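You operate a simulated robot arm through the tools that you are given. There is no shell and no other tool.

The job below is to be done with a simulated two-armed robot. You get a single attempt, and the scene is never put back.

Task
Move the roll and the bun into the cream crate, then brush the crumbs off the board.
Fine: green brush, back where it lay. Set down upright: green brush. What is to be rubbed or washed off counts as gone when no trace of it is left.

It is judged by the outcome, as a careful person would: the job done as asked, and still so three seconds after it is handed in. It fails if anything else is knocked over, pushed out of place, dropped, spilled or broken.

Robot
Two 7-joint arms with two-finger grippers on one trunk that stands fixed in place. Base frame: the origin is at the foot of the trunk, x ahead of it, y to its left, z up. Units: mm, degrees, N and s.
The left shoulder is at [50, 216, 1246], the right one opposite. With the tool pointing down near the work surface each hand reaches from about 100 to 300 mm from the base axis, measured 20 degrees to its own side. Payload 3.18 kg a hand.
Tool frame (each hand has its own): the origin (TCP) lies between the finger pads and is the grasp point; the fingertips stand 30 mm ahead of it; z points along the fingers, y is the line along which they close. Largest opening 144 mm; the body of the gripper starts 103 mm behind the TCP.
Orientation is that of the tool frame in the base frame, as a unit quaternion [x, y, z, w]. With the fingers straight down and closing along the base's y, the tool's x points along the base's -x, its y along +y and its z along -z.

Tools
- The arms move only by the tool apply_moves. It takes "left_plan", "right_plan" or both (then of equal length, played together; a hand with none holds still); each is a list of rows, each a list of 7 numbers: the shift along the base's x, y, z in mm, then the turn, a rotation vector about the base's x, y, z in degrees, then the finger opening in mm, from 0 to 144. In form: [[tx, ty, tz, ax, ay, az, claw], ...]. A call has 1 to 20 rows; each row shifts and turns the commanded pose from where the row before left it. Rows are played at 5 a second. More than 50 mm and 8.6 degrees between two rows, or a gripper value outside its range, and nothing of the call is played. Where a pose cannot be reached the arm comes as near as it can. A force on the tool above 40 N (or 10 N above the force at the start of the call, whichever is more), or a blocked arm, ends the call early, and 0.2 s more pass. The fingers move at their own pace and stop on an object; they squeeze with about 40 N. The grip force told is the motor's: it shows also when the fingers shut on nothing. Time passes only in rows, and 0.2 s behind the last, so rows that do not move let the fingers close. The reply holds the time, the measured pose of the TCP, the force on the tool along the base axes, the opening and the grip force, in the units named above and with some noise, with the torque about the TCP (base axes, N m) and any sound that the robot's microphone picked up.
- Cameras (640 x 400 px; columns grow to the right, rows downward): "scene" is now at [120.6, 21.7, 1422.6]; the picture's right is [0.28, -0.96, 0.00], its down [-0.65, -0.19, -0.73] and it looks along [0.71, 0.20, -0.68] (base axes); focal length 352 px, centre (320, 200). "left" rides on the left gripper at [77, -16, -143] in its tool frame; the picture's right is [0.21, 0.98, 0.00], its down [-0.84, 0.18, -0.51] and it looks along [-0.50, 0.11, 0.86] (tool axes); focal length 218 px, centre (320, 200). "right" rides on the right gripper at [76, 16, -143] in its tool frame; the picture's right is [-0.21, 0.98, 0.00], its down [-0.84, -0.18, -0.51] and it looks along [-0.50, -0.11, 0.86] (tool axes); focal length 218 px, centre (320, 200). There is no depth. A picture from a camera that has moved, and an enlarged one, comes with that camera's place and axes in the base frame and with its lens.
- capture(camera): a new picture of that camera. No time passes.
- slide_trunk(by): slides the trunk up (or, below 0, down) by that many mm; the arms and the scene camera ride with it, the base frame stays. It gives what a move gives, with no picture.
- aim_head(pan, tilt): turns the head with the scene camera to pan (to the left, within 80 degrees either way) and tilt (down, from -29 to 69), counted from straight ahead of the robot. It gives what a move gives.
- close_up(camera, box): a new picture of the part [left, top, right, bottom] of that camera's present view, enlarged. No time passes.
- close_job(): hands the job in; it is judged then, once.

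Places have to be worked out from the pictures, the camera data and where the tool is seen. Open the grippers and draw the arms clear of the work before you hand the job in, unless the task says otherwise.

The tools are called after ">>>" by a JSON object that holds its "fn" and its "kwargs". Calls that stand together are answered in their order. apply_moves: Moves the arms, as the interface text tells. Its arguments: {"type":"object","properties":{"left_plan":{"type":"array","items":{"type":"array","items":{"type":"number"}}},"right_plan":{"type":"array","items":{"type":"array","items":{"type":"number"}}}},"required":[]} The other tools are called the same way: slide_trunk (by) slides the trunk up or down; aim_head (pan, tilt) turns the head that bears the scene camera; capture (camera) takes a picture; close_up (camera, box) takes an enlarged picture of a part of a camera's view; close_job () hands the job in.

At the start:

```text
clock: 0.0
left_ee_pos: [459.5, 477.8, 1166.6]
left_ee_rot: [-0.001, 1.0, 0.0, -0.001]
left_force: [0.4, 0.3, -0.1]
left_torque: [-0.01, 0.03, 0.0]
left_opening: 144.2
left_grasp_force: 0.1
right_ee_pos: [419.5, -0.3, 1204.1]
right_ee_rot: [0.001, 1.0, 0.0, 0.0]
right_force: [-1.1, -0.1, -0.4]
right_torque: [0.03, -0.01, -0.03]
right_opening: 144.0
right_grasp_force: 0.1
trunk travel left (down, up): [-325.0, 44.0]
head pan, tilt: [16.1, 42.8]
```

scene: 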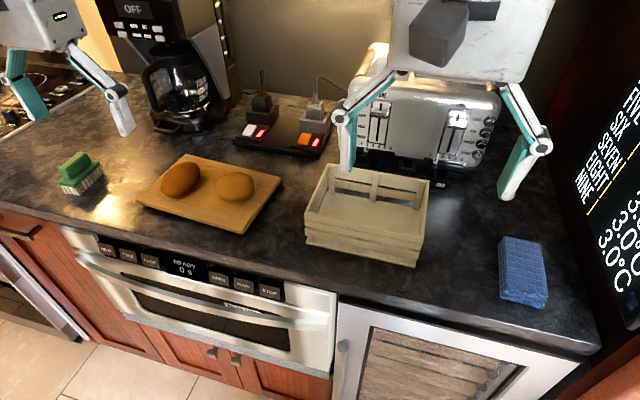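
right: 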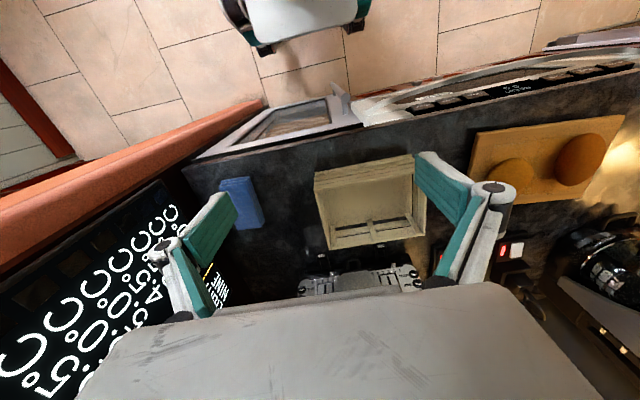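
left: 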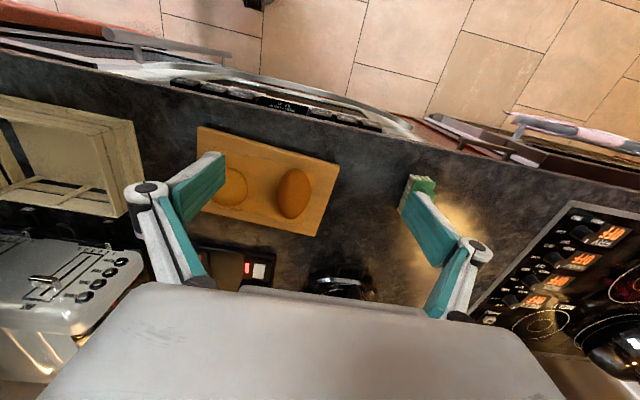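

I'll look closely at the board, the brush and the crate before moving anything.

>>> {"fn": "close_up", "kwargs": {"camera": "scene", "box": [120, 130, 300, 242]}}

>>> {"fn": "close_up", "kwargs": {"camera": "scene", "box": [30, 130, 130, 210]}}

>>> {"fn": "close_up", "kwargs": {"camera": "scene", "box": [280, 140, 460, 280]}}

>>> {"fn": "close_up", "kwargs": {"camera": "left", "box": [180, 110, 360, 250]}}

>>> {"fn": "close_up", "kwargs": {"camera": "left", "box": [370, 150, 490, 240]}}

```text
3.56 times, centred on (210, 186) of scene
camera zoom: at [120.6, 21.7, 1422.6], right [0.28, -0.96, 0.0], down [-0.65, -0.19, -0.73], along [0.71, 0.2, -0.68], focal length 1252 px, centre (711, 250)
```

zoom: 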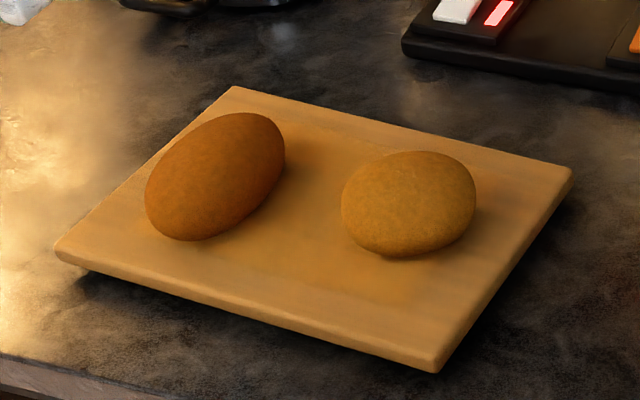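

```text
5.00 times, centred on (80, 170) of scene
camera zoom: at [120.6, 21.7, 1422.6], right [0.28, -0.96, 0.0], down [-0.65, -0.19, -0.73], along [0.71, 0.2, -0.68], focal length 1760 px, centre (1520, 350)
```

zoom: 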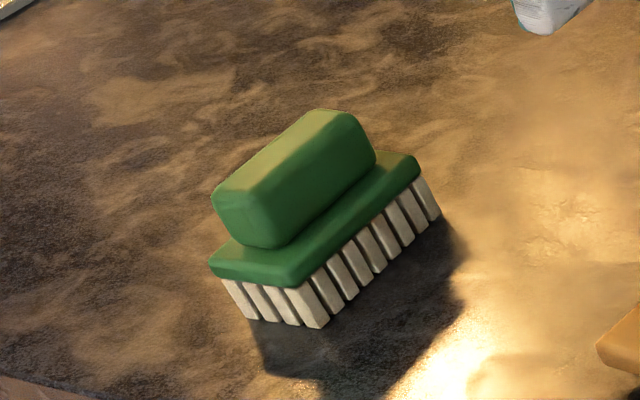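

```text
2.86 times, centred on (370, 210) of scene
camera zoom: at [120.6, 21.7, 1422.6], right [0.28, -0.96, 0.0], down [-0.65, -0.19, -0.73], along [0.71, 0.2, -0.68], focal length 1006 px, centre (177, 171)
```

zoom: 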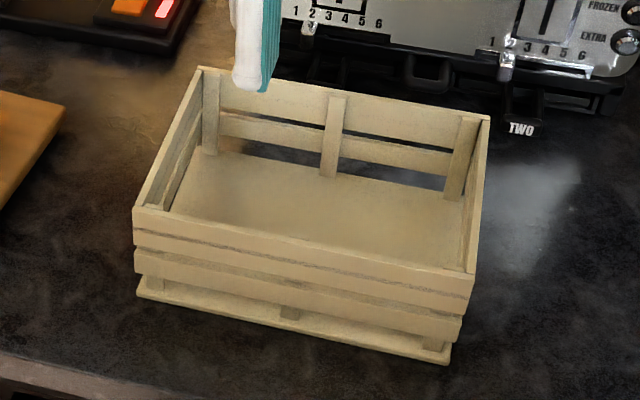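

```text
2.86 times, centred on (270, 180) of left
camera zoom: at [380.5, 462.3, 1309.1], right [-0.21, 0.98, 0.0], down [0.84, 0.18, 0.51], along [0.5, 0.11, -0.86], focal length 624 px, centre (463, 257)
```

zoom: 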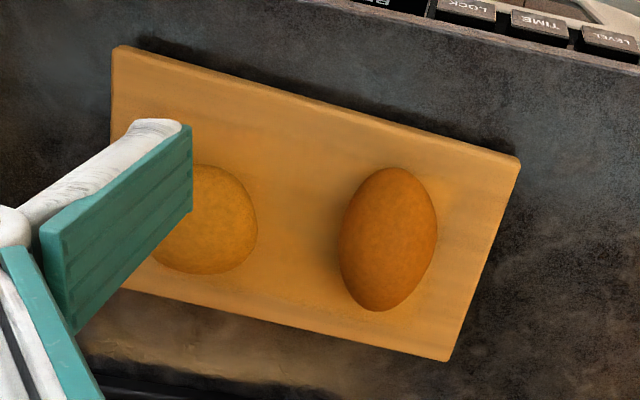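

```text
4.44 times, centred on (430, 195) of left
camera zoom: at [380.5, 462.3, 1309.1], right [-0.21, 0.98, 0.0], down [0.84, 0.18, 0.51], along [0.5, 0.11, -0.86], focal length 970 px, centre (-169, 222)
```

zoom: 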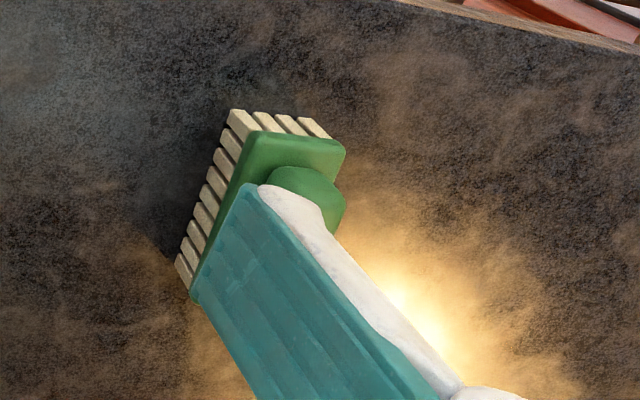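

The board top is at about z 932, spanning roughly x 503–694 and y 270–529. The roll is near (590, 456), the bun near (600, 337), the crate spans about x 531–681 and y -37–164 with its rim near z 990, and the brush is near (558, 690). I'll bring the left hand above the roll and draw the right hand aside.

>>> {"fn": "apply_moves", "kwargs": {"left_plan": [[32.5, -5.5, -20, 0, 0, 0, 144], [32.5, -5.5, -20, 0, 0, 0, 144], [32.5, -5.5, -20, 0, 0, 0, 144], [32.5, -5.5, -20, 0, 0, 0, 144], [0, 0, 0, 0, 0, 0, 144]], "right_plan": [[-15, -30, 0, 0, 0, 0, 144], [-15, -30, 0, 0, 0, 0, 144], [-15, -30, 0, 0, 0, 0, 144], [-15, -30, 0, 0, 0, 0, 144], [0, 0, 0, 0, 0, 0, 144]]}}

>>> {"fn": "capture", "kwargs": {"camera": "scene"}}

>>> {"fn": "capture", "kwargs": {"camera": "left"}}

```text
clock: 1.2
left_ee_pos: [589.1, 456.5, 1086.9]
left_ee_rot: [0.0, 1.0, 0.0, 0.001]
left_force: [-0.9, 0.0, 0.3]
left_torque: [-0.01, 0.0, 0.02]
left_opening: 144.0
left_grasp_force: 0.1
right_ee_pos: [359.5, -117.8, 1204.4]
right_ee_rot: [-0.001, 1.0, 0.0, 0.0]
right_force: [0.2, 0.1, -0.1]
right_torque: [0.0, -0.03, -0.01]
right_opening: 144.0
right_grasp_force: 0.1
trunk travel left (down, up): [-325.0, 44.0]
head pan, tilt: [16.1, 42.8]
```

```text
taken
camera scene: at [119.9, 22.3, 1422.7], right [0.28, -0.96, 0.0], down [-0.65, -0.19, -0.73], along [0.71, 0.2, -0.68], focal length 352 px, centre (320, 200)
```

scene: 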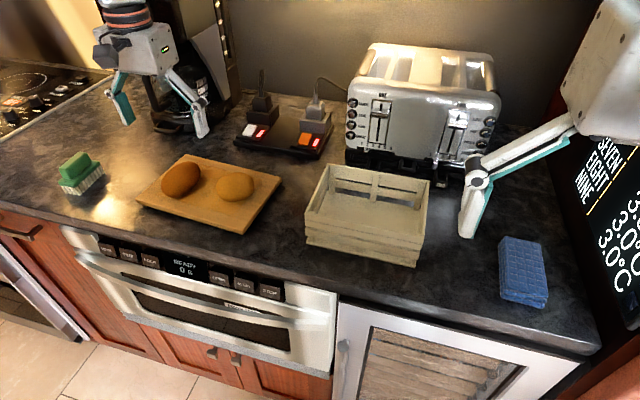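

```text
taken
camera left: at [511.3, 441.0, 1229.5], right [-0.21, 0.98, 0.0], down [0.84, 0.18, 0.51], along [0.5, 0.11, -0.86], focal length 218 px, centre (320, 200)
```

left: 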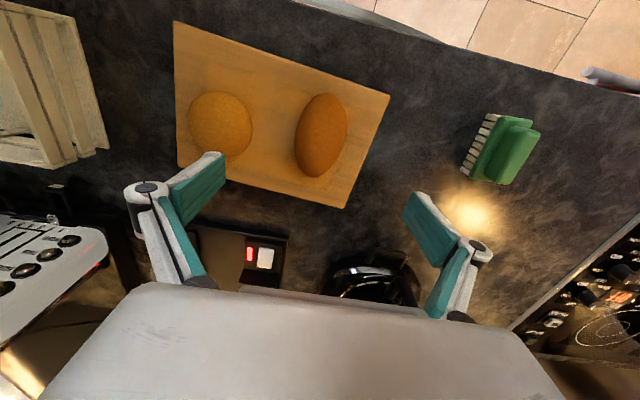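

The hand reaches without moving the trunk, and both views put the roll at about (587, 458) with its long axis along x. I'll narrow the fingers and lower them either side of it.

>>> {"fn": "apply_moves", "kwargs": {"left_plan": [[-1, 1, -28, 0, 0, 0, 110], [-1, 1, -28, 0, 0, 0, 110], [0, 0, -20, 0, 0, 0, 110], [0, 0, -18, 0, 0, 0, 110], [0, 0, -8, 0, 0, 0, 110], [0, 0, 0, 0, 0, 0, 110]]}}

>>> {"fn": "capture", "kwargs": {"camera": "left"}}

>>> {"fn": "close_up", "kwargs": {"camera": "scene", "box": [80, 100, 300, 238]}}

```text
clock: 2.6
left_ee_pos: [588.5, 457.7, 983.2]
left_ee_rot: [0.001, 1.0, 0.0, 0.001]
left_force: [-0.2, -0.2, 0.0]
left_torque: [-0.01, 0.01, 0.0]
left_opening: 110.2
left_grasp_force: 0.0
right_ee_pos: [360.1, -118.9, 1204.1]
right_ee_rot: [0.001, 1.0, 0.0, 0.0]
right_force: [-0.3, 0.3, -0.3]
right_torque: [0.0, -0.01, 0.0]
right_opening: 143.7
right_grasp_force: 0.0
trunk travel left (down, up): [-325.0, 44.0]
head pan, tilt: [16.1, 42.8]
```

```text
taken
camera left: at [509.0, 441.8, 1127.0], right [-0.21, 0.98, 0.0], down [0.84, 0.18, 0.51], along [0.5, 0.11, -0.86], focal length 218 px, centre (320, 200)
```

left: 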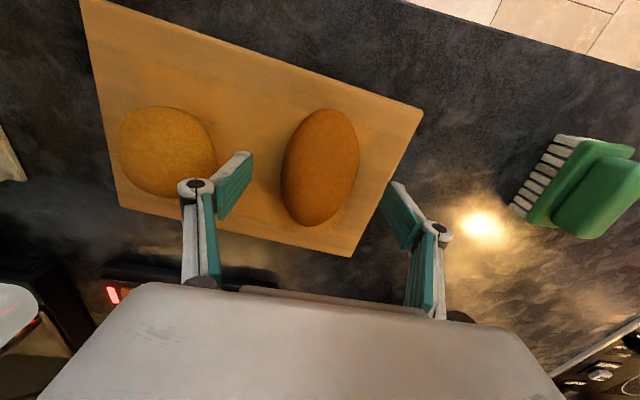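

```text
2.90 times, centred on (190, 169) of scene
camera zoom: at [120.6, 21.7, 1422.7], right [0.28, -0.96, 0.0], down [-0.65, -0.19, -0.73], along [0.71, 0.2, -0.68], focal length 1020 px, centre (697, 290)
```

zoom: 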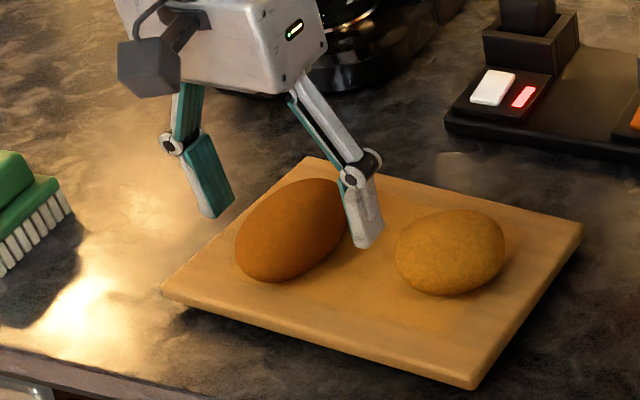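

The fingers straddle the roll evenly. I'll lower 9 mm more and close.

>>> {"fn": "apply_moves", "kwargs": {"left_plan": [[-2, 2, -9, 0, 0, 0, 110], [0, 0, 0, 0, 0, 0, 80], [0, 0, 0, 0, 0, 0, 60], [0, 0, 0, 0, 0, 0, 40], [0, 0, 0, 0, 0, 0, 40], [0, 0, 0, 0, 0, 0, 40]]}}

>>> {"fn": "capture", "kwargs": {"camera": "left"}}

>>> {"fn": "close_up", "kwargs": {"camera": "scene", "box": [80, 100, 300, 238]}}

```text
clock: 4.0
left_ee_pos: [585.5, 461.3, 974.1]
left_ee_rot: [-0.001, 1.0, 0.0, 0.0]
left_force: [0.8, -0.6, 1.0]
left_torque: [0.0, -0.01, 0.01]
left_opening: 59.6
left_grasp_force: 39.7
right_ee_pos: [359.6, -119.5, 1204.0]
right_ee_rot: [0.002, 1.0, 0.0, 0.0]
right_force: [-1.0, -0.2, 0.2]
right_torque: [0.0, 0.03, -0.03]
right_opening: 144.0
right_grasp_force: 0.1
trunk travel left (down, up): [-325.0, 44.0]
head pan, tilt: [16.1, 42.8]
```

```text
taken
camera left: at [506.8, 444.0, 1117.9], right [-0.21, 0.98, 0.0], down [0.84, 0.18, 0.51], along [0.5, 0.11, -0.86], focal length 218 px, centre (320, 200)
```

left: 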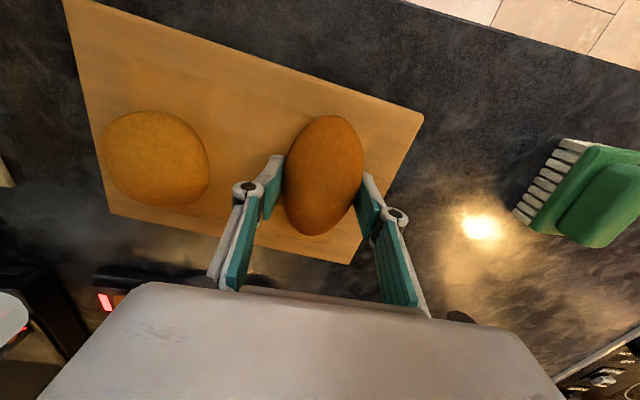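

```text
2.90 times, centred on (190, 169) of scene
camera zoom: at [120.5, 21.7, 1422.6], right [0.28, -0.96, 0.0], down [-0.65, -0.19, -0.73], along [0.71, 0.2, -0.68], focal length 1020 px, centre (697, 290)
```

zoom: 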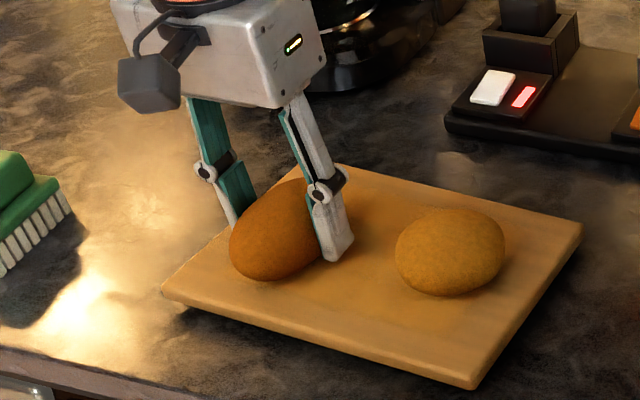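

The roll is held (59.6 mm, 40 N). I'll lift straight up and check the board beneath.

>>> {"fn": "apply_moves", "kwargs": {"left_plan": [[0, 0, 15, 0, 0, 0, 40], [0, 0, 25, 0, 0, 0, 40], [0, 0, 35, 0, 0, 0, 40], [0, 0, 35, 0, 0, 0, 40], [0, 0, 20, 0, 0, 0, 40], [0, 0, 0, 0, 0, 0, 40]]}}

>>> {"fn": "close_up", "kwargs": {"camera": "scene", "box": [80, 80, 310, 240]}}

>>> {"fn": "capture", "kwargs": {"camera": "left"}}

```text
clock: 5.4
left_ee_pos: [584.1, 461.3, 1104.4]
left_ee_rot: [0.0, 1.0, 0.001, 0.0]
left_force: [0.3, -0.7, -0.9]
left_torque: [-0.01, 0.0, -0.01]
left_opening: 59.2
left_grasp_force: 40.3
right_ee_pos: [358.7, -119.4, 1203.8]
right_ee_rot: [0.001, 1.0, 0.0, 0.0]
right_force: [0.5, 0.6, -0.2]
right_torque: [-0.01, 0.02, -0.01]
right_opening: 143.8
right_grasp_force: 0.1
trunk travel left (down, up): [-325.0, 44.0]
head pan, tilt: [16.1, 42.8]
```

```text
2.50 times, centred on (195, 160) of scene
camera zoom: at [120.7, 21.9, 1422.6], right [0.28, -0.96, 0.0], down [-0.65, -0.19, -0.73], along [0.71, 0.2, -0.68], focal length 880 px, centre (632, 300)
```

zoom: 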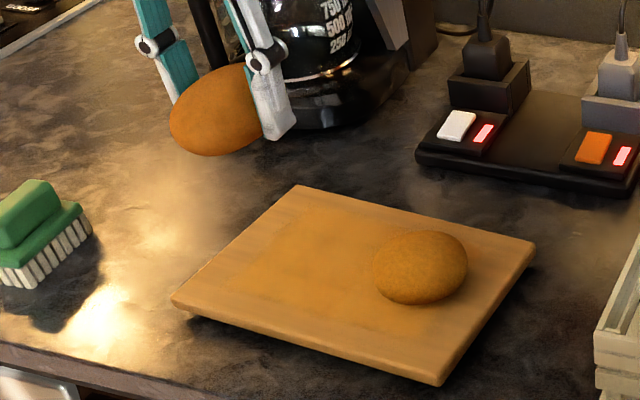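

```text
taken
camera left: at [506.3, 444.6, 1247.7], right [-0.21, 0.98, 0.0], down [0.84, 0.18, 0.51], along [0.5, 0.11, -0.86], focal length 218 px, centre (320, 200)
```

left: 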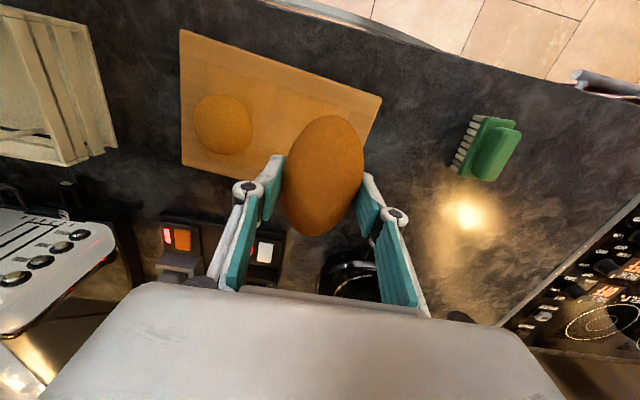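

The roll is up clear of everything. A faint orange patch in the middle of the board is probably the crumbs. I'll carry the roll over to the crate.

>>> {"fn": "apply_moves", "kwargs": {"left_plan": [[1, -20, 0, 0, 0, 0, 40], [2, -34, 0, 0, 0, 0, 40], [2, -34, 0, 0, 0, 0, 40], [2, -34, 0, 0, 0, 0, 40], [2, -34, 0, 0, 0, 0, 40], [2, -34, 0, 0, 0, 0, 40], [2, -34, 0, 0, 0, 0, 40], [2, -34, 0, 0, 0, 0, 40], [2, -34, 0, 0, 0, 0, 40], [2, -34, 0, 0, 0, 0, 40], [2, -25, 0, 0, 0, 0, 40], [1, -15, 0, 0, 0, 0, 40], [0, 0, 0, 0, 0, 0, 40]]}}

>>> {"fn": "capture", "kwargs": {"camera": "scene"}}

>>> {"fn": "capture", "kwargs": {"camera": "left"}}

>>> {"fn": "close_up", "kwargs": {"camera": "scene", "box": [120, 130, 300, 242]}}

```text
clock: 8.2
left_ee_pos: [546.6, 188.7, 1108.7]
left_ee_rot: [0.0, 1.0, -0.003, 0.002]
left_force: [0.3, -0.8, -0.3]
left_torque: [0.01, -0.01, 0.02]
left_opening: 59.5
left_grasp_force: 39.6
left hand out of reach, approached as far as the arm can: row 8, 9, 10, 11, 12
right_ee_pos: [357.5, -119.4, 1203.5]
right_ee_rot: [0.002, 1.0, 0.0, 0.0]
right_force: [0.4, 1.2, -0.3]
right_torque: [0.01, 0.0, 0.01]
right_opening: 144.1
right_grasp_force: 0.0
trunk travel left (down, up): [-325.0, 44.0]
head pan, tilt: [16.1, 42.8]
```

```text
taken
camera scene: at [120.7, 21.6, 1422.6], right [0.28, -0.96, 0.0], down [-0.65, -0.19, -0.73], along [0.71, 0.2, -0.68], focal length 352 px, centre (320, 200)
```

scene: 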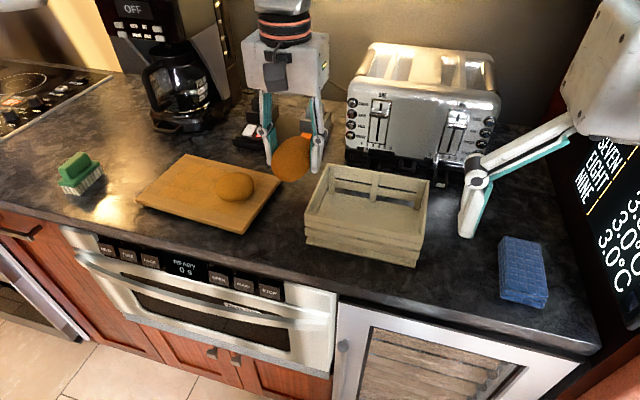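

```text
taken
camera left: at [467.6, 173.1, 1250.9], right [-0.21, 0.98, 0.0], down [0.84, 0.18, 0.51], along [0.5, 0.1, -0.86], focal length 218 px, centre (320, 200)
```

left: 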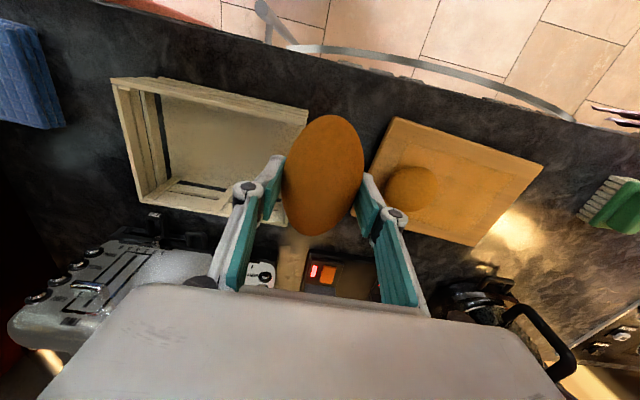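

```text
3.56 times, centred on (210, 186) of scene
camera zoom: at [120.7, 21.6, 1422.6], right [0.28, -0.96, 0.0], down [-0.65, -0.19, -0.73], along [0.71, 0.2, -0.68], focal length 1252 px, centre (711, 250)
```

zoom: 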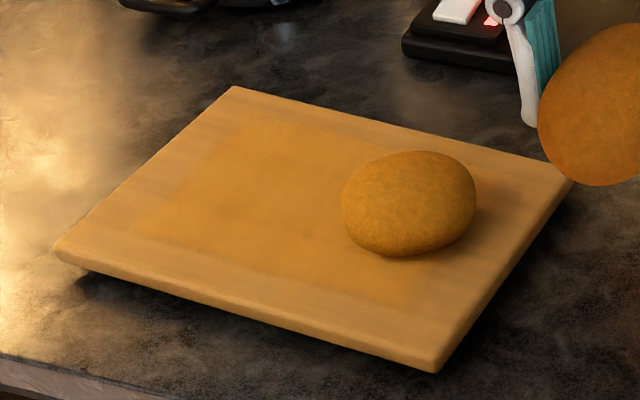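

The left hand stalls near (547, 189), short of the crate. The orientation held and only the reach ran out, so I'll tilt the head up to see how the arm is folded.

>>> {"fn": "aim_head", "kwargs": {"pan": 16, "tilt": 15}}

>>> {"fn": "capture", "kwargs": {"camera": "scene"}}

```text
clock: 9.1
left_ee_pos: [547.1, 188.7, 1107.9]
left_ee_rot: [-0.001, 1.0, -0.002, 0.002]
left_force: [-1.3, 1.0, 0.4]
left_torque: [-0.02, 0.02, 0.01]
left_opening: 59.5
left_grasp_force: 40.0
right_ee_pos: [359.4, -120.3, 1203.4]
right_ee_rot: [0.001, 1.0, 0.0, -0.001]
right_force: [-0.1, 0.6, 0.3]
right_torque: [0.01, 0.0, -0.01]
right_opening: 144.2
right_grasp_force: 0.2
trunk travel left (down, up): [-325.0, 44.0]
head pan, tilt: [16.0, 15.0]
```

```text
taken
camera scene: at [130.7, 24.4, 1466.1], right [0.28, -0.96, 0.0], down [-0.25, -0.07, -0.97], along [0.93, 0.27, -0.26], focal length 352 px, centre (320, 200)
```

scene: 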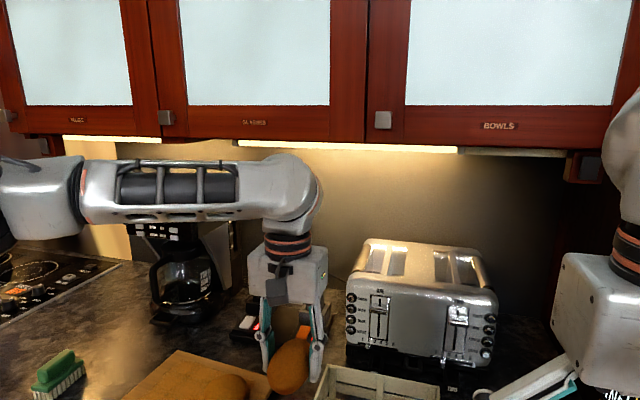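

The elbow is swung out left with the forearm lying along -y, so a wrist-roll limit is likely what blocks it. I'll try yawing the tool clockwise to follow the forearm and see whether the reach opens up.

>>> {"fn": "apply_moves", "kwargs": {"left_plan": [[0, 0, 0, 0, 0, -8, 40], [0, 0, 0, 0, 0, -8, 40], [0, 0, 0, 0, 0, -8, 40], [0, 0, 0, 0, 0, -8, 40], [0, 0, 0, 0, 0, 0, 40]]}}

>>> {"fn": "capture", "kwargs": {"camera": "scene"}}

```text
clock: 10.3
left_ee_pos: [545.1, 190.1, 1106.8]
left_ee_rot: [0.277, 0.961, 0.0, 0.002]
left_force: [-0.3, 0.0, -0.5]
left_torque: [0.02, 0.0, 0.02]
left_opening: 59.4
left_grasp_force: 40.2
right_ee_pos: [359.8, -119.4, 1203.6]
right_ee_rot: [0.0, 1.0, -0.001, 0.0]
right_force: [0.1, 0.0, -0.5]
right_torque: [0.0, -0.02, 0.0]
right_opening: 144.0
right_grasp_force: 0.1
trunk travel left (down, up): [-325.0, 44.0]
head pan, tilt: [16.0, 15.0]
```

```text
taken
camera scene: at [130.6, 24.4, 1466.2], right [0.28, -0.96, 0.0], down [-0.25, -0.07, -0.97], along [0.93, 0.27, -0.26], focal length 352 px, centre (320, 200)
```

scene: 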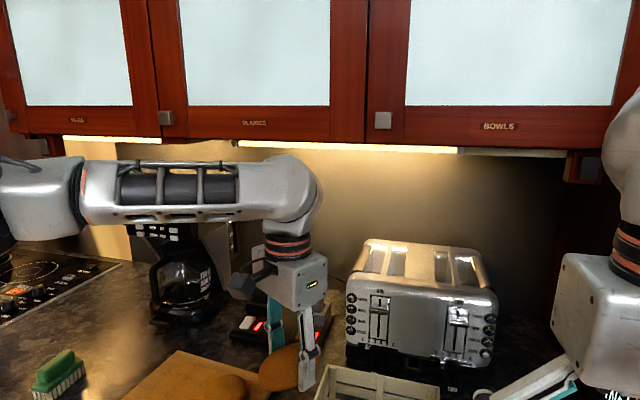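

The yaw changed, but the position stayed put. I'll test whether a small step toward -y works now.

>>> {"fn": "apply_moves", "kwargs": {"left_plan": [[0, -20, 0, 0, 0, 0, 40], [0, -20, 0, 0, 0, 0, 40], [0, 0, 0, 0, 0, 0, 40]]}}

```text
clock: 11.1
left_ee_pos: [545.8, 189.9, 1107.3]
left_ee_rot: [0.276, 0.961, 0.0, 0.0]
left_force: [-0.3, 0.2, -1.6]
left_torque: [0.01, -0.01, -0.01]
left_opening: 59.1
left_grasp_force: 40.1
left hand out of reach, approached as far as the arm can: row 1, 2
right_ee_pos: [359.3, -120.8, 1204.2]
right_ee_rot: [0.001, 1.0, 0.0, -0.001]
right_force: [-0.6, -0.1, 0.5]
right_torque: [-0.02, 0.01, 0.04]
right_opening: 144.0
right_grasp_force: 0.0
trunk travel left (down, up): [-325.0, 44.0]
head pan, tilt: [16.0, 15.0]
```

Wrist roll isn't the limit. The level forearm suggests the wrist pitch is, which would mean a lower hand reaches farther. I'll lower 40 mm, still clear of the crate rim, and try again.

>>> {"fn": "apply_moves", "kwargs": {"left_plan": [[0, 0, -20, 0, 0, 0, 40], [0, 0, -20, 0, 0, 0, 40], [0, -20, 0, 0, 0, 0, 40], [0, -20, 0, 0, 0, 0, 40], [0, 0, 0, 0, 0, 0, 40]]}}

>>> {"fn": "capture", "kwargs": {"camera": "scene"}}

```text
clock: 12.3
left_ee_pos: [525.0, 178.4, 1071.0]
left_ee_rot: [0.276, 0.961, -0.001, 0.0]
left_force: [0.4, 0.2, -0.1]
left_torque: [-0.03, -0.04, 0.01]
left_opening: 59.4
left_grasp_force: 40.5
left hand out of reach, approached as far as the arm can: row 3, 4
right_ee_pos: [359.4, -120.0, 1204.1]
right_ee_rot: [0.001, 1.0, 0.0, 0.0]
right_force: [0.4, -0.1, 0.5]
right_torque: [0.01, -0.02, 0.0]
right_opening: 143.8
right_grasp_force: 0.0
trunk travel left (down, up): [-325.0, 44.0]
head pan, tilt: [16.0, 15.0]
```

```text
taken
camera scene: at [130.6, 24.4, 1466.2], right [0.28, -0.96, 0.0], down [-0.25, -0.07, -0.97], along [0.93, 0.27, -0.26], focal length 352 px, centre (320, 200)
```

scene: 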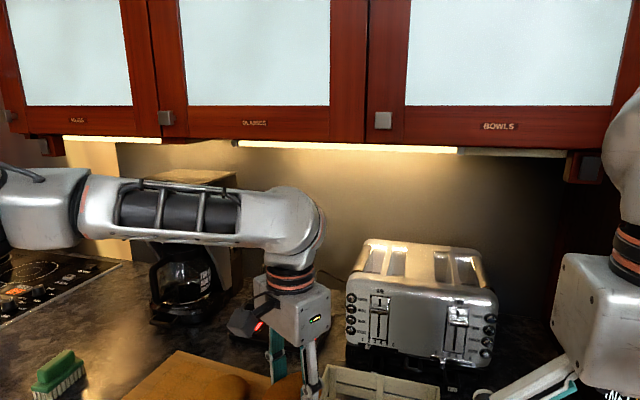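

Lowering made it worse, so the shoulder is too high for this reach, and dropping the trunk should help. I'll raise the hand first, then slide the trunk down, watching the heights.

>>> {"fn": "apply_moves", "kwargs": {"left_plan": [[0, 10, 30, 0, 0, 0, 40], [0, 10, 30, 0, 0, 0, 40], [0, 10, 30, 0, 0, 0, 40], [0, 0, 0, 0, 0, 0, 40]]}}

>>> {"fn": "slide_trunk", "kwargs": {"by": -80}}

```text
clock: 13.3
left_ee_pos: [526.4, 209.9, 1161.5]
left_ee_rot: [0.275, 0.961, 0.0, 0.0]
left_force: [-0.6, 0.5, 0.4]
left_torque: [0.0, 0.04, 0.0]
left_opening: 59.4
left_grasp_force: 39.8
right_ee_pos: [360.1, -119.6, 1203.5]
right_ee_rot: [0.0, 1.0, 0.0, -0.002]
right_force: [-0.1, -0.4, -0.2]
right_torque: [0.0, 0.02, 0.02]
right_opening: 144.0
right_grasp_force: 0.1
trunk travel left (down, up): [-325.0, 44.0]
head pan, tilt: [16.0, 15.0]
```

```text
clock: 14.5
left_ee_pos: [520.6, 208.8, 1086.0]
left_ee_rot: [0.275, 0.961, 0.001, 0.003]
left_force: [0.2, 0.3, 0.0]
left_torque: [0.0, -0.02, 0.0]
left_opening: 59.4
left_grasp_force: 39.5
right_ee_pos: [354.8, -120.0, 1126.8]
right_ee_rot: [0.0, 1.0, 0.0, 0.002]
right_force: [-0.1, -0.5, 0.0]
right_torque: [-0.04, 0.02, -0.02]
right_opening: 144.2
right_grasp_force: 0.1
trunk travel left (down, up): [-245.0, 124.0]
head pan, tilt: [16.0, 15.0]
```

The trunk lowered cleanly. I'll test reaching toward the crate centre from here.

>>> {"fn": "apply_moves", "kwargs": {"left_plan": [[10, -10, 20, 0, 0, 0, 40], [20, -25, 0, 0, 0, 0, 40], [20, -25, 0, 0, 0, 0, 40], [20, -25, 0, 0, 0, 0, 40], [0, 0, 0, 0, 0, 0, 40]]}}

```text
clock: 15.7
left_ee_pos: [538.8, 191.0, 1104.9]
left_ee_rot: [0.276, 0.961, 0.001, 0.003]
left_force: [-0.3, -0.3, -0.1]
left_torque: [0.02, -0.03, 0.04]
left_opening: 59.3
left_grasp_force: 40.6
left hand out of reach, approached as far as the arm can: row 2, 3, 4
right_ee_pos: [353.8, -119.9, 1127.4]
right_ee_rot: [0.001, 1.0, 0.0, 0.003]
right_force: [0.1, 0.2, -0.3]
right_torque: [0.04, 0.04, 0.0]
right_opening: 143.9
right_grasp_force: 0.0
trunk travel left (down, up): [-245.0, 124.0]
head pan, tilt: [16.0, 15.0]
```

Little changed. I'll look at how the arm is folded now.

>>> {"fn": "capture", "kwargs": {"camera": "scene"}}

>>> {"fn": "aim_head", "kwargs": {"pan": 60, "tilt": 10}}

>>> {"fn": "capture", "kwargs": {"camera": "scene"}}

```text
taken
camera scene: at [148.0, 24.3, 1385.2], right [0.28, -0.96, 0.0], down [-0.24, -0.07, -0.97], along [0.93, 0.27, -0.25], focal length 352 px, centre (320, 200)
```

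scene: 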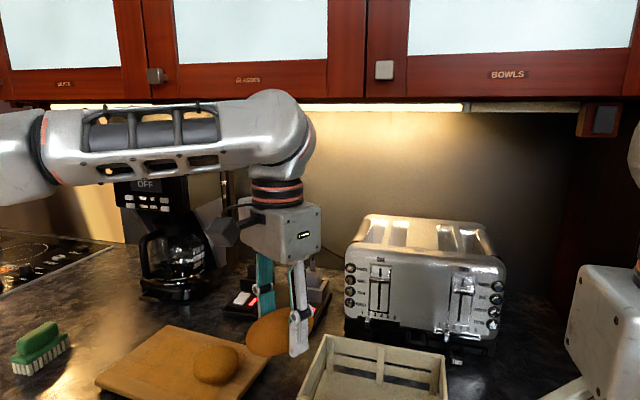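

```text
clock: 16.8
left_ee_pos: [539.0, 191.1, 1104.8]
left_ee_rot: [0.275, 0.962, 0.001, 0.003]
left_force: [-0.6, 0.6, 0.7]
left_torque: [0.0, 0.01, -0.01]
left_opening: 59.1
left_grasp_force: 40.0
right_ee_pos: [352.8, -119.6, 1125.5]
right_ee_rot: [0.001, 1.0, 0.0, 0.002]
right_force: [-0.1, -0.4, -0.2]
right_torque: [-0.01, -0.02, 0.0]
right_opening: 143.9
right_grasp_force: 0.2
trunk travel left (down, up): [-245.0, 124.0]
head pan, tilt: [60.0, 10.0]
```

```text
taken
camera scene: at [104.6, 79.1, 1393.0], right [0.87, -0.5, 0.0], down [-0.08, -0.15, -0.99], along [0.49, 0.85, -0.17], focal length 352 px, centre (320, 200)
```

scene: 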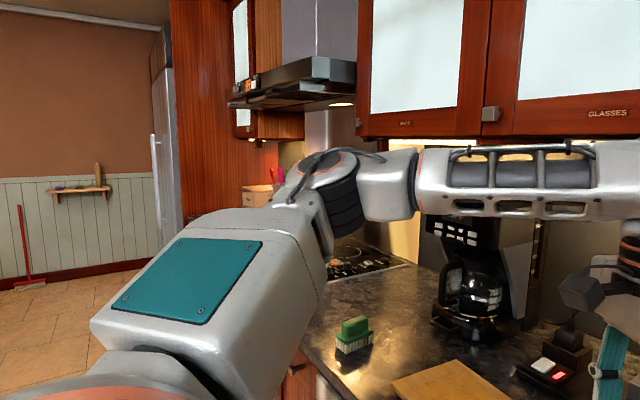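

The elbow can't swing inward, but tilting the fingers forward and to the right would carry the grasp point over the crate with the wrist staying where it can be. I'll tilt 30° about the closing axis and then test the reach.

>>> {"fn": "apply_moves", "kwargs": {"left_plan": [[0, 0, 0, -4, -6.4, 0, 40], [0, 0, 0, -4, -6.4, 0, 40], [0, 0, 0, -4, -6.4, 0, 40], [0, 0, 0, -4, -6.4, 0, 40], [15, -25, 0, 0, 0, 0, 40], [15, -25, 0, 0, 0, 0, 40], [15, -25, 0, 0, 0, 0, 40], [0, 0, 0, 0, 0, 0, 40]]}}

>>> {"fn": "aim_head", "kwargs": {"pan": 16, "tilt": 35}}

>>> {"fn": "capture", "kwargs": {"camera": "scene"}}

```text
clock: 18.6
left_ee_pos: [582.2, 116.3, 1104.7]
left_ee_rot: [0.266, 0.927, -0.071, 0.254]
left_force: [0.6, 0.1, 0.1]
left_torque: [-0.01, 0.03, -0.03]
left_opening: 59.6
left_grasp_force: 39.7
right_ee_pos: [353.1, -120.6, 1126.7]
right_ee_rot: [0.001, 1.0, 0.0, 0.001]
right_force: [-0.2, 0.1, -0.5]
right_torque: [0.04, 0.04, 0.0]
right_opening: 144.0
right_grasp_force: 0.2
trunk travel left (down, up): [-245.0, 124.0]
head pan, tilt: [60.0, 10.0]
```

```text
clock: 19.7
left_ee_pos: [582.2, 116.7, 1105.5]
left_ee_rot: [0.266, 0.927, -0.071, 0.253]
left_force: [0.8, 0.9, -0.3]
left_torque: [-0.01, -0.02, -0.01]
left_opening: 59.3
left_grasp_force: 40.3
right_ee_pos: [353.1, -119.7, 1126.2]
right_ee_rot: [0.001, 1.0, -0.001, 0.002]
right_force: [-0.6, 0.3, -0.1]
right_torque: [-0.05, 0.0, -0.01]
right_opening: 144.2
right_grasp_force: 0.1
trunk travel left (down, up): [-245.0, 124.0]
head pan, tilt: [16.0, 35.0]
```

```text
taken
camera scene: at [142.8, 23.4, 1352.9], right [0.28, -0.96, 0.0], down [-0.55, -0.16, -0.82], along [0.79, 0.23, -0.57], focal length 352 px, centre (320, 200)
```

scene: 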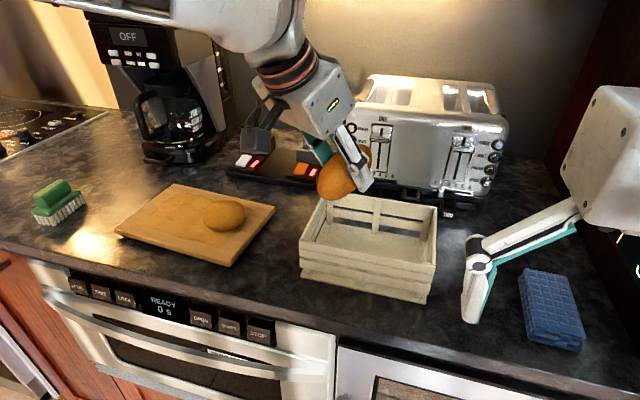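

The tilt works: the roll is now at (582, 117), over the crate's left edge. I'll continue to about (606, 28) at the same height.

>>> {"fn": "apply_moves", "kwargs": {"left_plan": [[8, -30, 0, 0, 0, 0, 40], [8, -30, 0, 0, 0, 0, 40], [8, -29, 0, 0, 0, 0, 40], [0, 0, 0, 0, 0, 0, 40]]}}

>>> {"fn": "capture", "kwargs": {"camera": "scene"}}

>>> {"fn": "capture", "kwargs": {"camera": "left"}}

```text
clock: 20.7
left_ee_pos: [593.5, 86.9, 1106.5]
left_ee_rot: [0.267, 0.927, -0.071, 0.253]
left_force: [0.5, 0.2, 0.2]
left_torque: [-0.02, 0.02, -0.01]
left_opening: 59.2
left_grasp_force: 39.9
left hand out of reach, approached as far as the arm can: row 2, 3
right_ee_pos: [353.4, -120.5, 1126.6]
right_ee_rot: [0.001, 1.0, 0.0, 0.003]
right_force: [0.1, -0.6, -0.8]
right_torque: [-0.01, 0.01, -0.01]
right_opening: 143.9
right_grasp_force: 0.0
trunk travel left (down, up): [-245.0, 124.0]
head pan, tilt: [16.0, 35.0]
```

```text
taken
camera scene: at [143.0, 23.2, 1353.2], right [0.28, -0.96, 0.0], down [-0.55, -0.16, -0.82], along [0.79, 0.23, -0.57], focal length 352 px, centre (320, 200)
```

scene: 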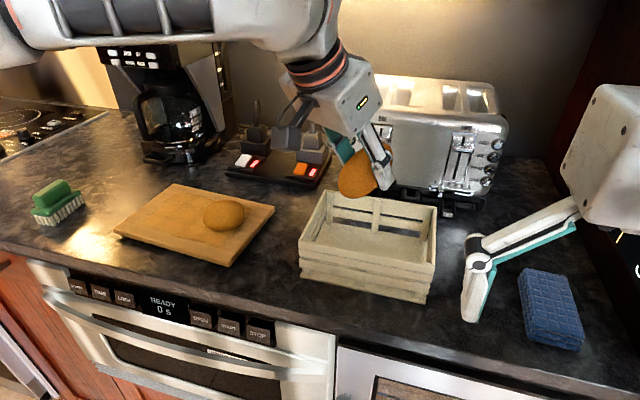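

```text
taken
camera left: at [465.9, 146.4, 1190.7], right [0.37, 0.93, -0.1], down [0.49, -0.1, 0.87], along [0.79, -0.37, -0.49], focal length 218 px, centre (320, 200)
```

left: 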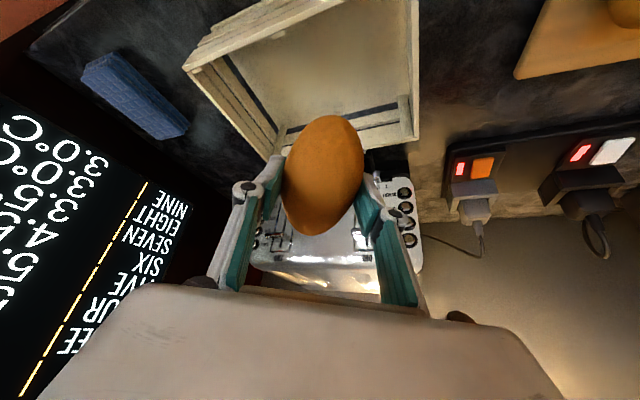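

A 30° tilt gets to (593, 87). I'll yaw a further 17° clockwise, tilt 12° more with the closing axis kept level, and try again for the right half of the crate.

>>> {"fn": "apply_moves", "kwargs": {"left_plan": [[0, 0, 0, 0, 0, -8.5, 40], [0, 0, 0, 0, 0, -8.5, 40], [0, 0, 0, -4.5, -3.9, 0, 40], [0, 0, 0, -4.5, -3.9, 0, 40], [4, -20, 0, 0, 0, 0, 40], [4, -20, 0, 0, 0, 0, 40], [4, -20, 0, 0, 0, 0, 40], [0, 0, 0, 0, 0, 0, 40]]}}

>>> {"fn": "capture", "kwargs": {"camera": "scene"}}

```text
clock: 22.5
left_ee_pos: [606.5, 27.4, 1105.7]
left_ee_rot: [0.386, 0.849, -0.147, 0.33]
left_force: [0.1, -0.7, -0.3]
left_torque: [0.0, -0.02, 0.0]
left_opening: 59.4
left_grasp_force: 39.9
right_ee_pos: [354.0, -119.5, 1126.1]
right_ee_rot: [0.001, 1.0, 0.0, 0.002]
right_force: [0.3, 0.3, -0.3]
right_torque: [0.05, 0.02, 0.04]
right_opening: 144.1
right_grasp_force: 0.1
trunk travel left (down, up): [-245.0, 124.0]
head pan, tilt: [16.0, 35.0]
```

```text
taken
camera scene: at [142.9, 23.2, 1353.1], right [0.28, -0.96, 0.0], down [-0.55, -0.16, -0.82], along [0.79, 0.23, -0.57], focal length 352 px, centre (320, 200)
```

scene: 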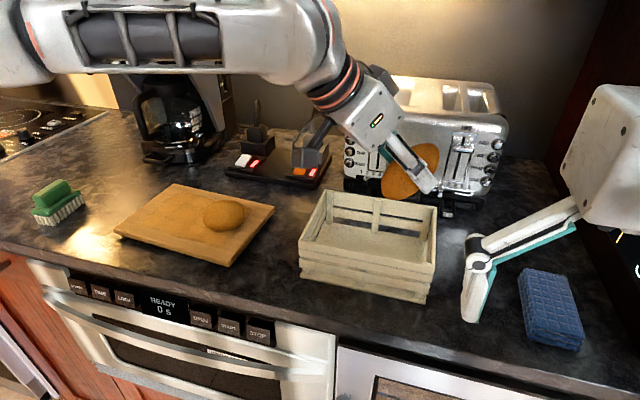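

The grasp point is now at (606, 27) and the limits are satisfied. Sliding the trunk keeps this arm pose, so I'll lower with it. I'll shift y by +7 first, raise the right hand to keep it clear, then slide down 90 and look.

>>> {"fn": "apply_moves", "kwargs": {"left_plan": [[2, 4, 0, 0, 0, 0, 40], [2, 3, 0, 0, 0, 0, 40], [0, 0, 0, 0, 0, 0, 40]], "right_plan": [[0, -10, 35, 0, 0, 0, 144], [0, -10, 35, 0, 0, 0, 144], [0, 0, 30, 0, 0, 0, 144]]}}

>>> {"fn": "slide_trunk", "kwargs": {"by": -90}}

>>> {"fn": "capture", "kwargs": {"camera": "scene"}}

>>> {"fn": "capture", "kwargs": {"camera": "left"}}

>>> {"fn": "capture", "kwargs": {"camera": "right"}}

```text
clock: 23.3
left_ee_pos: [614.3, 34.7, 1103.3]
left_ee_rot: [0.386, 0.849, -0.149, 0.327]
left_force: [-1.2, -0.4, -0.6]
left_torque: [0.0, -0.01, 0.02]
left_opening: 59.1
left_grasp_force: 39.9
right_ee_pos: [360.0, -140.8, 1223.9]
right_ee_rot: [0.001, 1.0, 0.0, -0.001]
right_force: [-0.4, -0.8, -0.3]
right_torque: [0.02, -0.05, 0.03]
right_opening: 144.1
right_grasp_force: 0.0
trunk travel left (down, up): [-245.0, 124.0]
head pan, tilt: [16.0, 35.0]
```

```text
clock: 24.6
left_ee_pos: [597.2, 33.4, 1026.9]
left_ee_rot: [0.389, 0.845, -0.145, 0.338]
left_force: [-0.6, 0.3, 0.0]
left_torque: [0.02, -0.01, 0.01]
left_opening: 59.5
left_grasp_force: 40.8
right_ee_pos: [338.1, -140.2, 1148.4]
right_ee_rot: [0.001, 1.0, 0.002, 0.019]
right_force: [-0.4, 1.6, -0.1]
right_torque: [0.01, 0.01, 0.0]
right_opening: 143.8
right_grasp_force: 0.1
trunk travel left (down, up): [-155.0, 214.0]
head pan, tilt: [16.0, 35.0]
```

```text
taken
camera scene: at [200.7, 22.9, 1261.7], right [0.28, -0.96, 0.01], down [-0.54, -0.16, -0.83], along [0.8, 0.23, -0.56], focal length 352 px, centre (320, 200)
```

scene: 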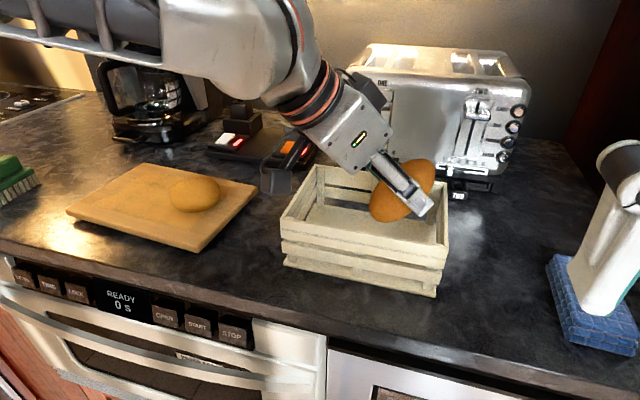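

```text
taken
camera left: at [482.1, 138.2, 1080.4], right [0.64, 0.76, -0.13], down [0.3, -0.1, 0.95], along [0.71, -0.64, -0.29], focal length 218 px, centre (320, 200)
```

left: 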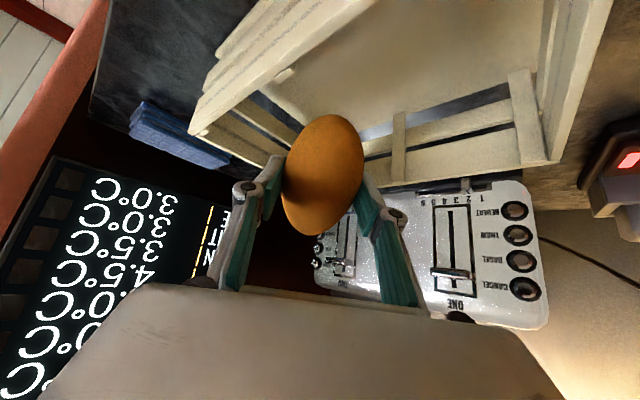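

```text
taken
camera right: at [255.1, -124.3, 1287.2], right [0.21, 0.98, 0.01], down [0.82, -0.18, 0.54], along [0.53, -0.11, -0.84], focal length 218 px, centre (320, 200)
```

right: 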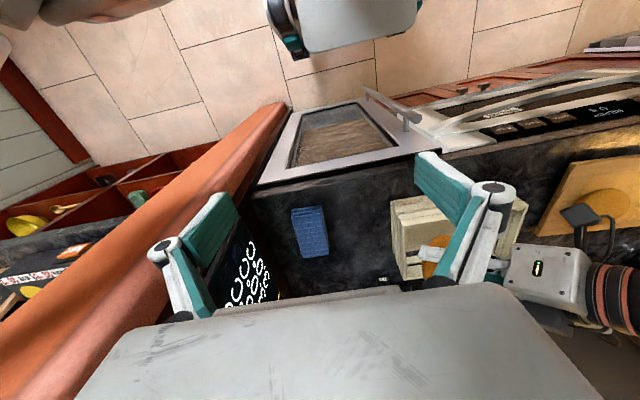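

The TCP is at (597, 33, 1027), with the roll just above the crate rim and clear of its walls; the trunk leans slightly as it drops. I'll correct x and lower the rest with the arm in small steps.

>>> {"fn": "apply_moves", "kwargs": {"left_plan": [[6, 1, -8, 0, 0, 0, 40], [0, 0, -10, 0, 0, 0, 40], [0, 0, -10, 0, 0, 0, 40], [0, 0, 0, 0, 0, 0, 40]]}}

>>> {"fn": "close_up", "kwargs": {"camera": "scene", "box": [250, 130, 470, 310]}}

```text
clock: 25.6
left_ee_pos: [603.3, 34.0, 998.2]
left_ee_rot: [0.388, 0.846, -0.145, 0.337]
left_force: [0.1, -0.1, -0.5]
left_torque: [0.02, -0.01, 0.0]
left_opening: 59.3
left_grasp_force: 40.0
right_ee_pos: [337.8, -139.9, 1147.0]
right_ee_rot: [0.001, 1.0, 0.001, 0.019]
right_force: [0.4, 0.4, 0.6]
right_torque: [-0.02, 0.0, -0.01]
right_opening: 143.9
right_grasp_force: 0.1
trunk travel left (down, up): [-155.0, 214.0]
head pan, tilt: [16.0, 35.0]
```

```text
2.22 times, centred on (360, 220) of scene
camera zoom: at [200.6, 23.2, 1260.8], right [0.28, -0.96, 0.01], down [-0.54, -0.16, -0.83], along [0.8, 0.23, -0.56], focal length 782 px, centre (231, 156)
```

zoom: 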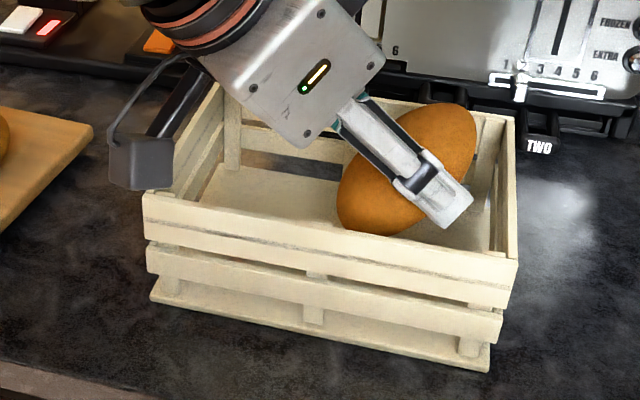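

The roll is inside the crate above the floor, with the gripper and its camera clear of the walls. I'll lower further in small steps and watch for contact.

>>> {"fn": "apply_moves", "kwargs": {"left_plan": [[0, 0, -8, 0, 0, 0, 40], [0, 0, -8, 0, 0, 0, 40], [0, 0, -6, 0, 0, 0, 40], [0, 0, 0, 0, 0, 0, 40]]}}

>>> {"fn": "close_up", "kwargs": {"camera": "scene", "box": [250, 130, 470, 310]}}

>>> {"fn": "capture", "kwargs": {"camera": "left"}}

```text
clock: 26.6
left_ee_pos: [603.0, 34.3, 976.1]
left_ee_rot: [0.388, 0.845, -0.146, 0.336]
left_force: [1.0, -0.1, 1.2]
left_torque: [0.04, 0.0, -0.01]
left_opening: 59.3
left_grasp_force: 40.7
right_ee_pos: [337.3, -140.5, 1146.8]
right_ee_rot: [0.002, 1.0, 0.001, 0.018]
right_force: [-0.1, 0.1, 1.2]
right_torque: [0.0, 0.01, 0.01]
right_opening: 144.0
right_grasp_force: 0.1
trunk travel left (down, up): [-155.0, 214.0]
head pan, tilt: [16.0, 35.0]
```

```text
2.22 times, centred on (360, 220) of scene
camera zoom: at [200.4, 23.3, 1260.7], right [0.28, -0.96, 0.01], down [-0.54, -0.16, -0.83], along [0.8, 0.23, -0.56], focal length 782 px, centre (231, 156)
```

zoom: 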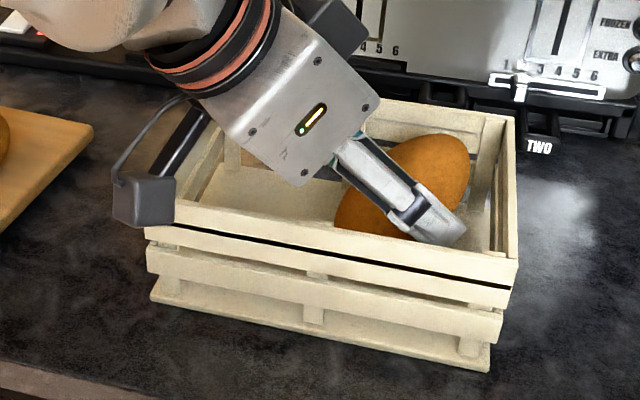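

```text
taken
camera left: at [488.8, 139.6, 1027.9], right [0.64, 0.76, -0.13], down [0.3, -0.1, 0.95], along [0.71, -0.64, -0.29], focal length 218 px, centre (320, 200)
```

left: 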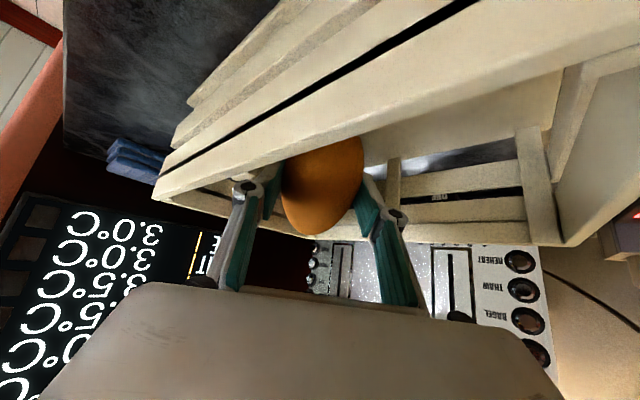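

Still no contact, and all parts are clear. I'll lower in 4 mm steps until the roll touches.

>>> {"fn": "apply_moves", "kwargs": {"left_plan": [[0, 0, -4, 0, 0, 0, 40], [0, 0, -4, 0, 0, 0, 40], [0, 0, 0, 0, 0, 0, 40]]}}

```text
clock: 27.4
left_ee_pos: [605.1, 33.3, 972.6]
left_ee_rot: [0.388, 0.844, -0.146, 0.34]
left_force: [7.0, -6.4, 30.0]
left_torque: [0.2, 0.17, -0.03]
left_opening: 59.4
left_grasp_force: 39.6
right_ee_pos: [336.9, -141.2, 1146.5]
right_ee_rot: [0.001, 1.0, 0.001, 0.017]
right_force: [-0.3, 0.3, -0.1]
right_torque: [-0.02, -0.02, 0.01]
right_opening: 144.2
right_grasp_force: 0.1
trunk travel left (down, up): [-155.0, 214.0]
head pan, tilt: [16.0, 35.0]
```

The roll's lower end has touched the crate floor (30 N). I'll relieve 3 mm and open just enough to release it.

>>> {"fn": "apply_moves", "kwargs": {"left_plan": [[0, 0, 4, 0, 0, 0, 40], [0, 0, 0, 0, 0, 0, 62], [0, 0, 0, 0, 0, 0, 68], [0, 0, 0, 0, 0, 0, 74], [0, 0, 0, 0, 0, 0, 78], [0, 0, 0, 0, 0, 0, 78]]}}

>>> {"fn": "close_up", "kwargs": {"camera": "scene", "box": [250, 130, 470, 310]}}

>>> {"fn": "capture", "kwargs": {"camera": "left"}}

```text
clock: 28.8
left_ee_pos: [603.5, 34.8, 971.5]
left_ee_rot: [0.389, 0.846, -0.145, 0.336]
left_force: [1.1, -0.4, 0.7]
left_torque: [0.0, -0.05, -0.03]
left_opening: 78.2
left_grasp_force: 0.0
right_ee_pos: [337.3, -139.7, 1145.5]
right_ee_rot: [0.002, 1.0, 0.001, 0.018]
right_force: [0.2, 0.1, 0.4]
right_torque: [0.02, 0.0, -0.02]
right_opening: 144.1
right_grasp_force: 0.0
trunk travel left (down, up): [-155.0, 214.0]
head pan, tilt: [16.0, 35.0]
```

```text
2.22 times, centred on (360, 220) of scene
camera zoom: at [200.2, 23.5, 1260.5], right [0.28, -0.96, 0.01], down [-0.54, -0.16, -0.83], along [0.8, 0.23, -0.56], focal length 782 px, centre (231, 156)
```

zoom: 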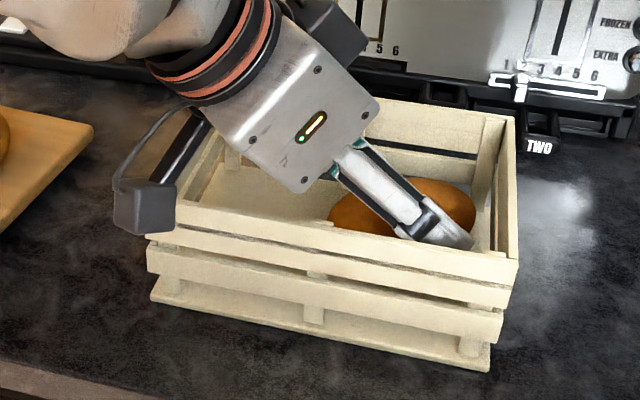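

```text
taken
camera left: at [488.5, 139.4, 1023.8], right [0.64, 0.76, -0.13], down [0.3, -0.1, 0.95], along [0.71, -0.64, -0.29], focal length 218 px, centre (320, 200)
```

left: 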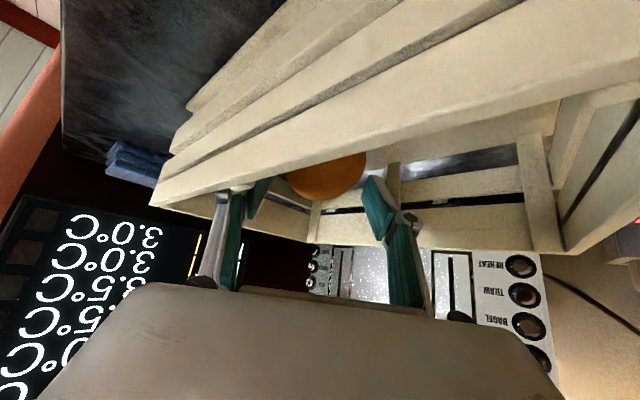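

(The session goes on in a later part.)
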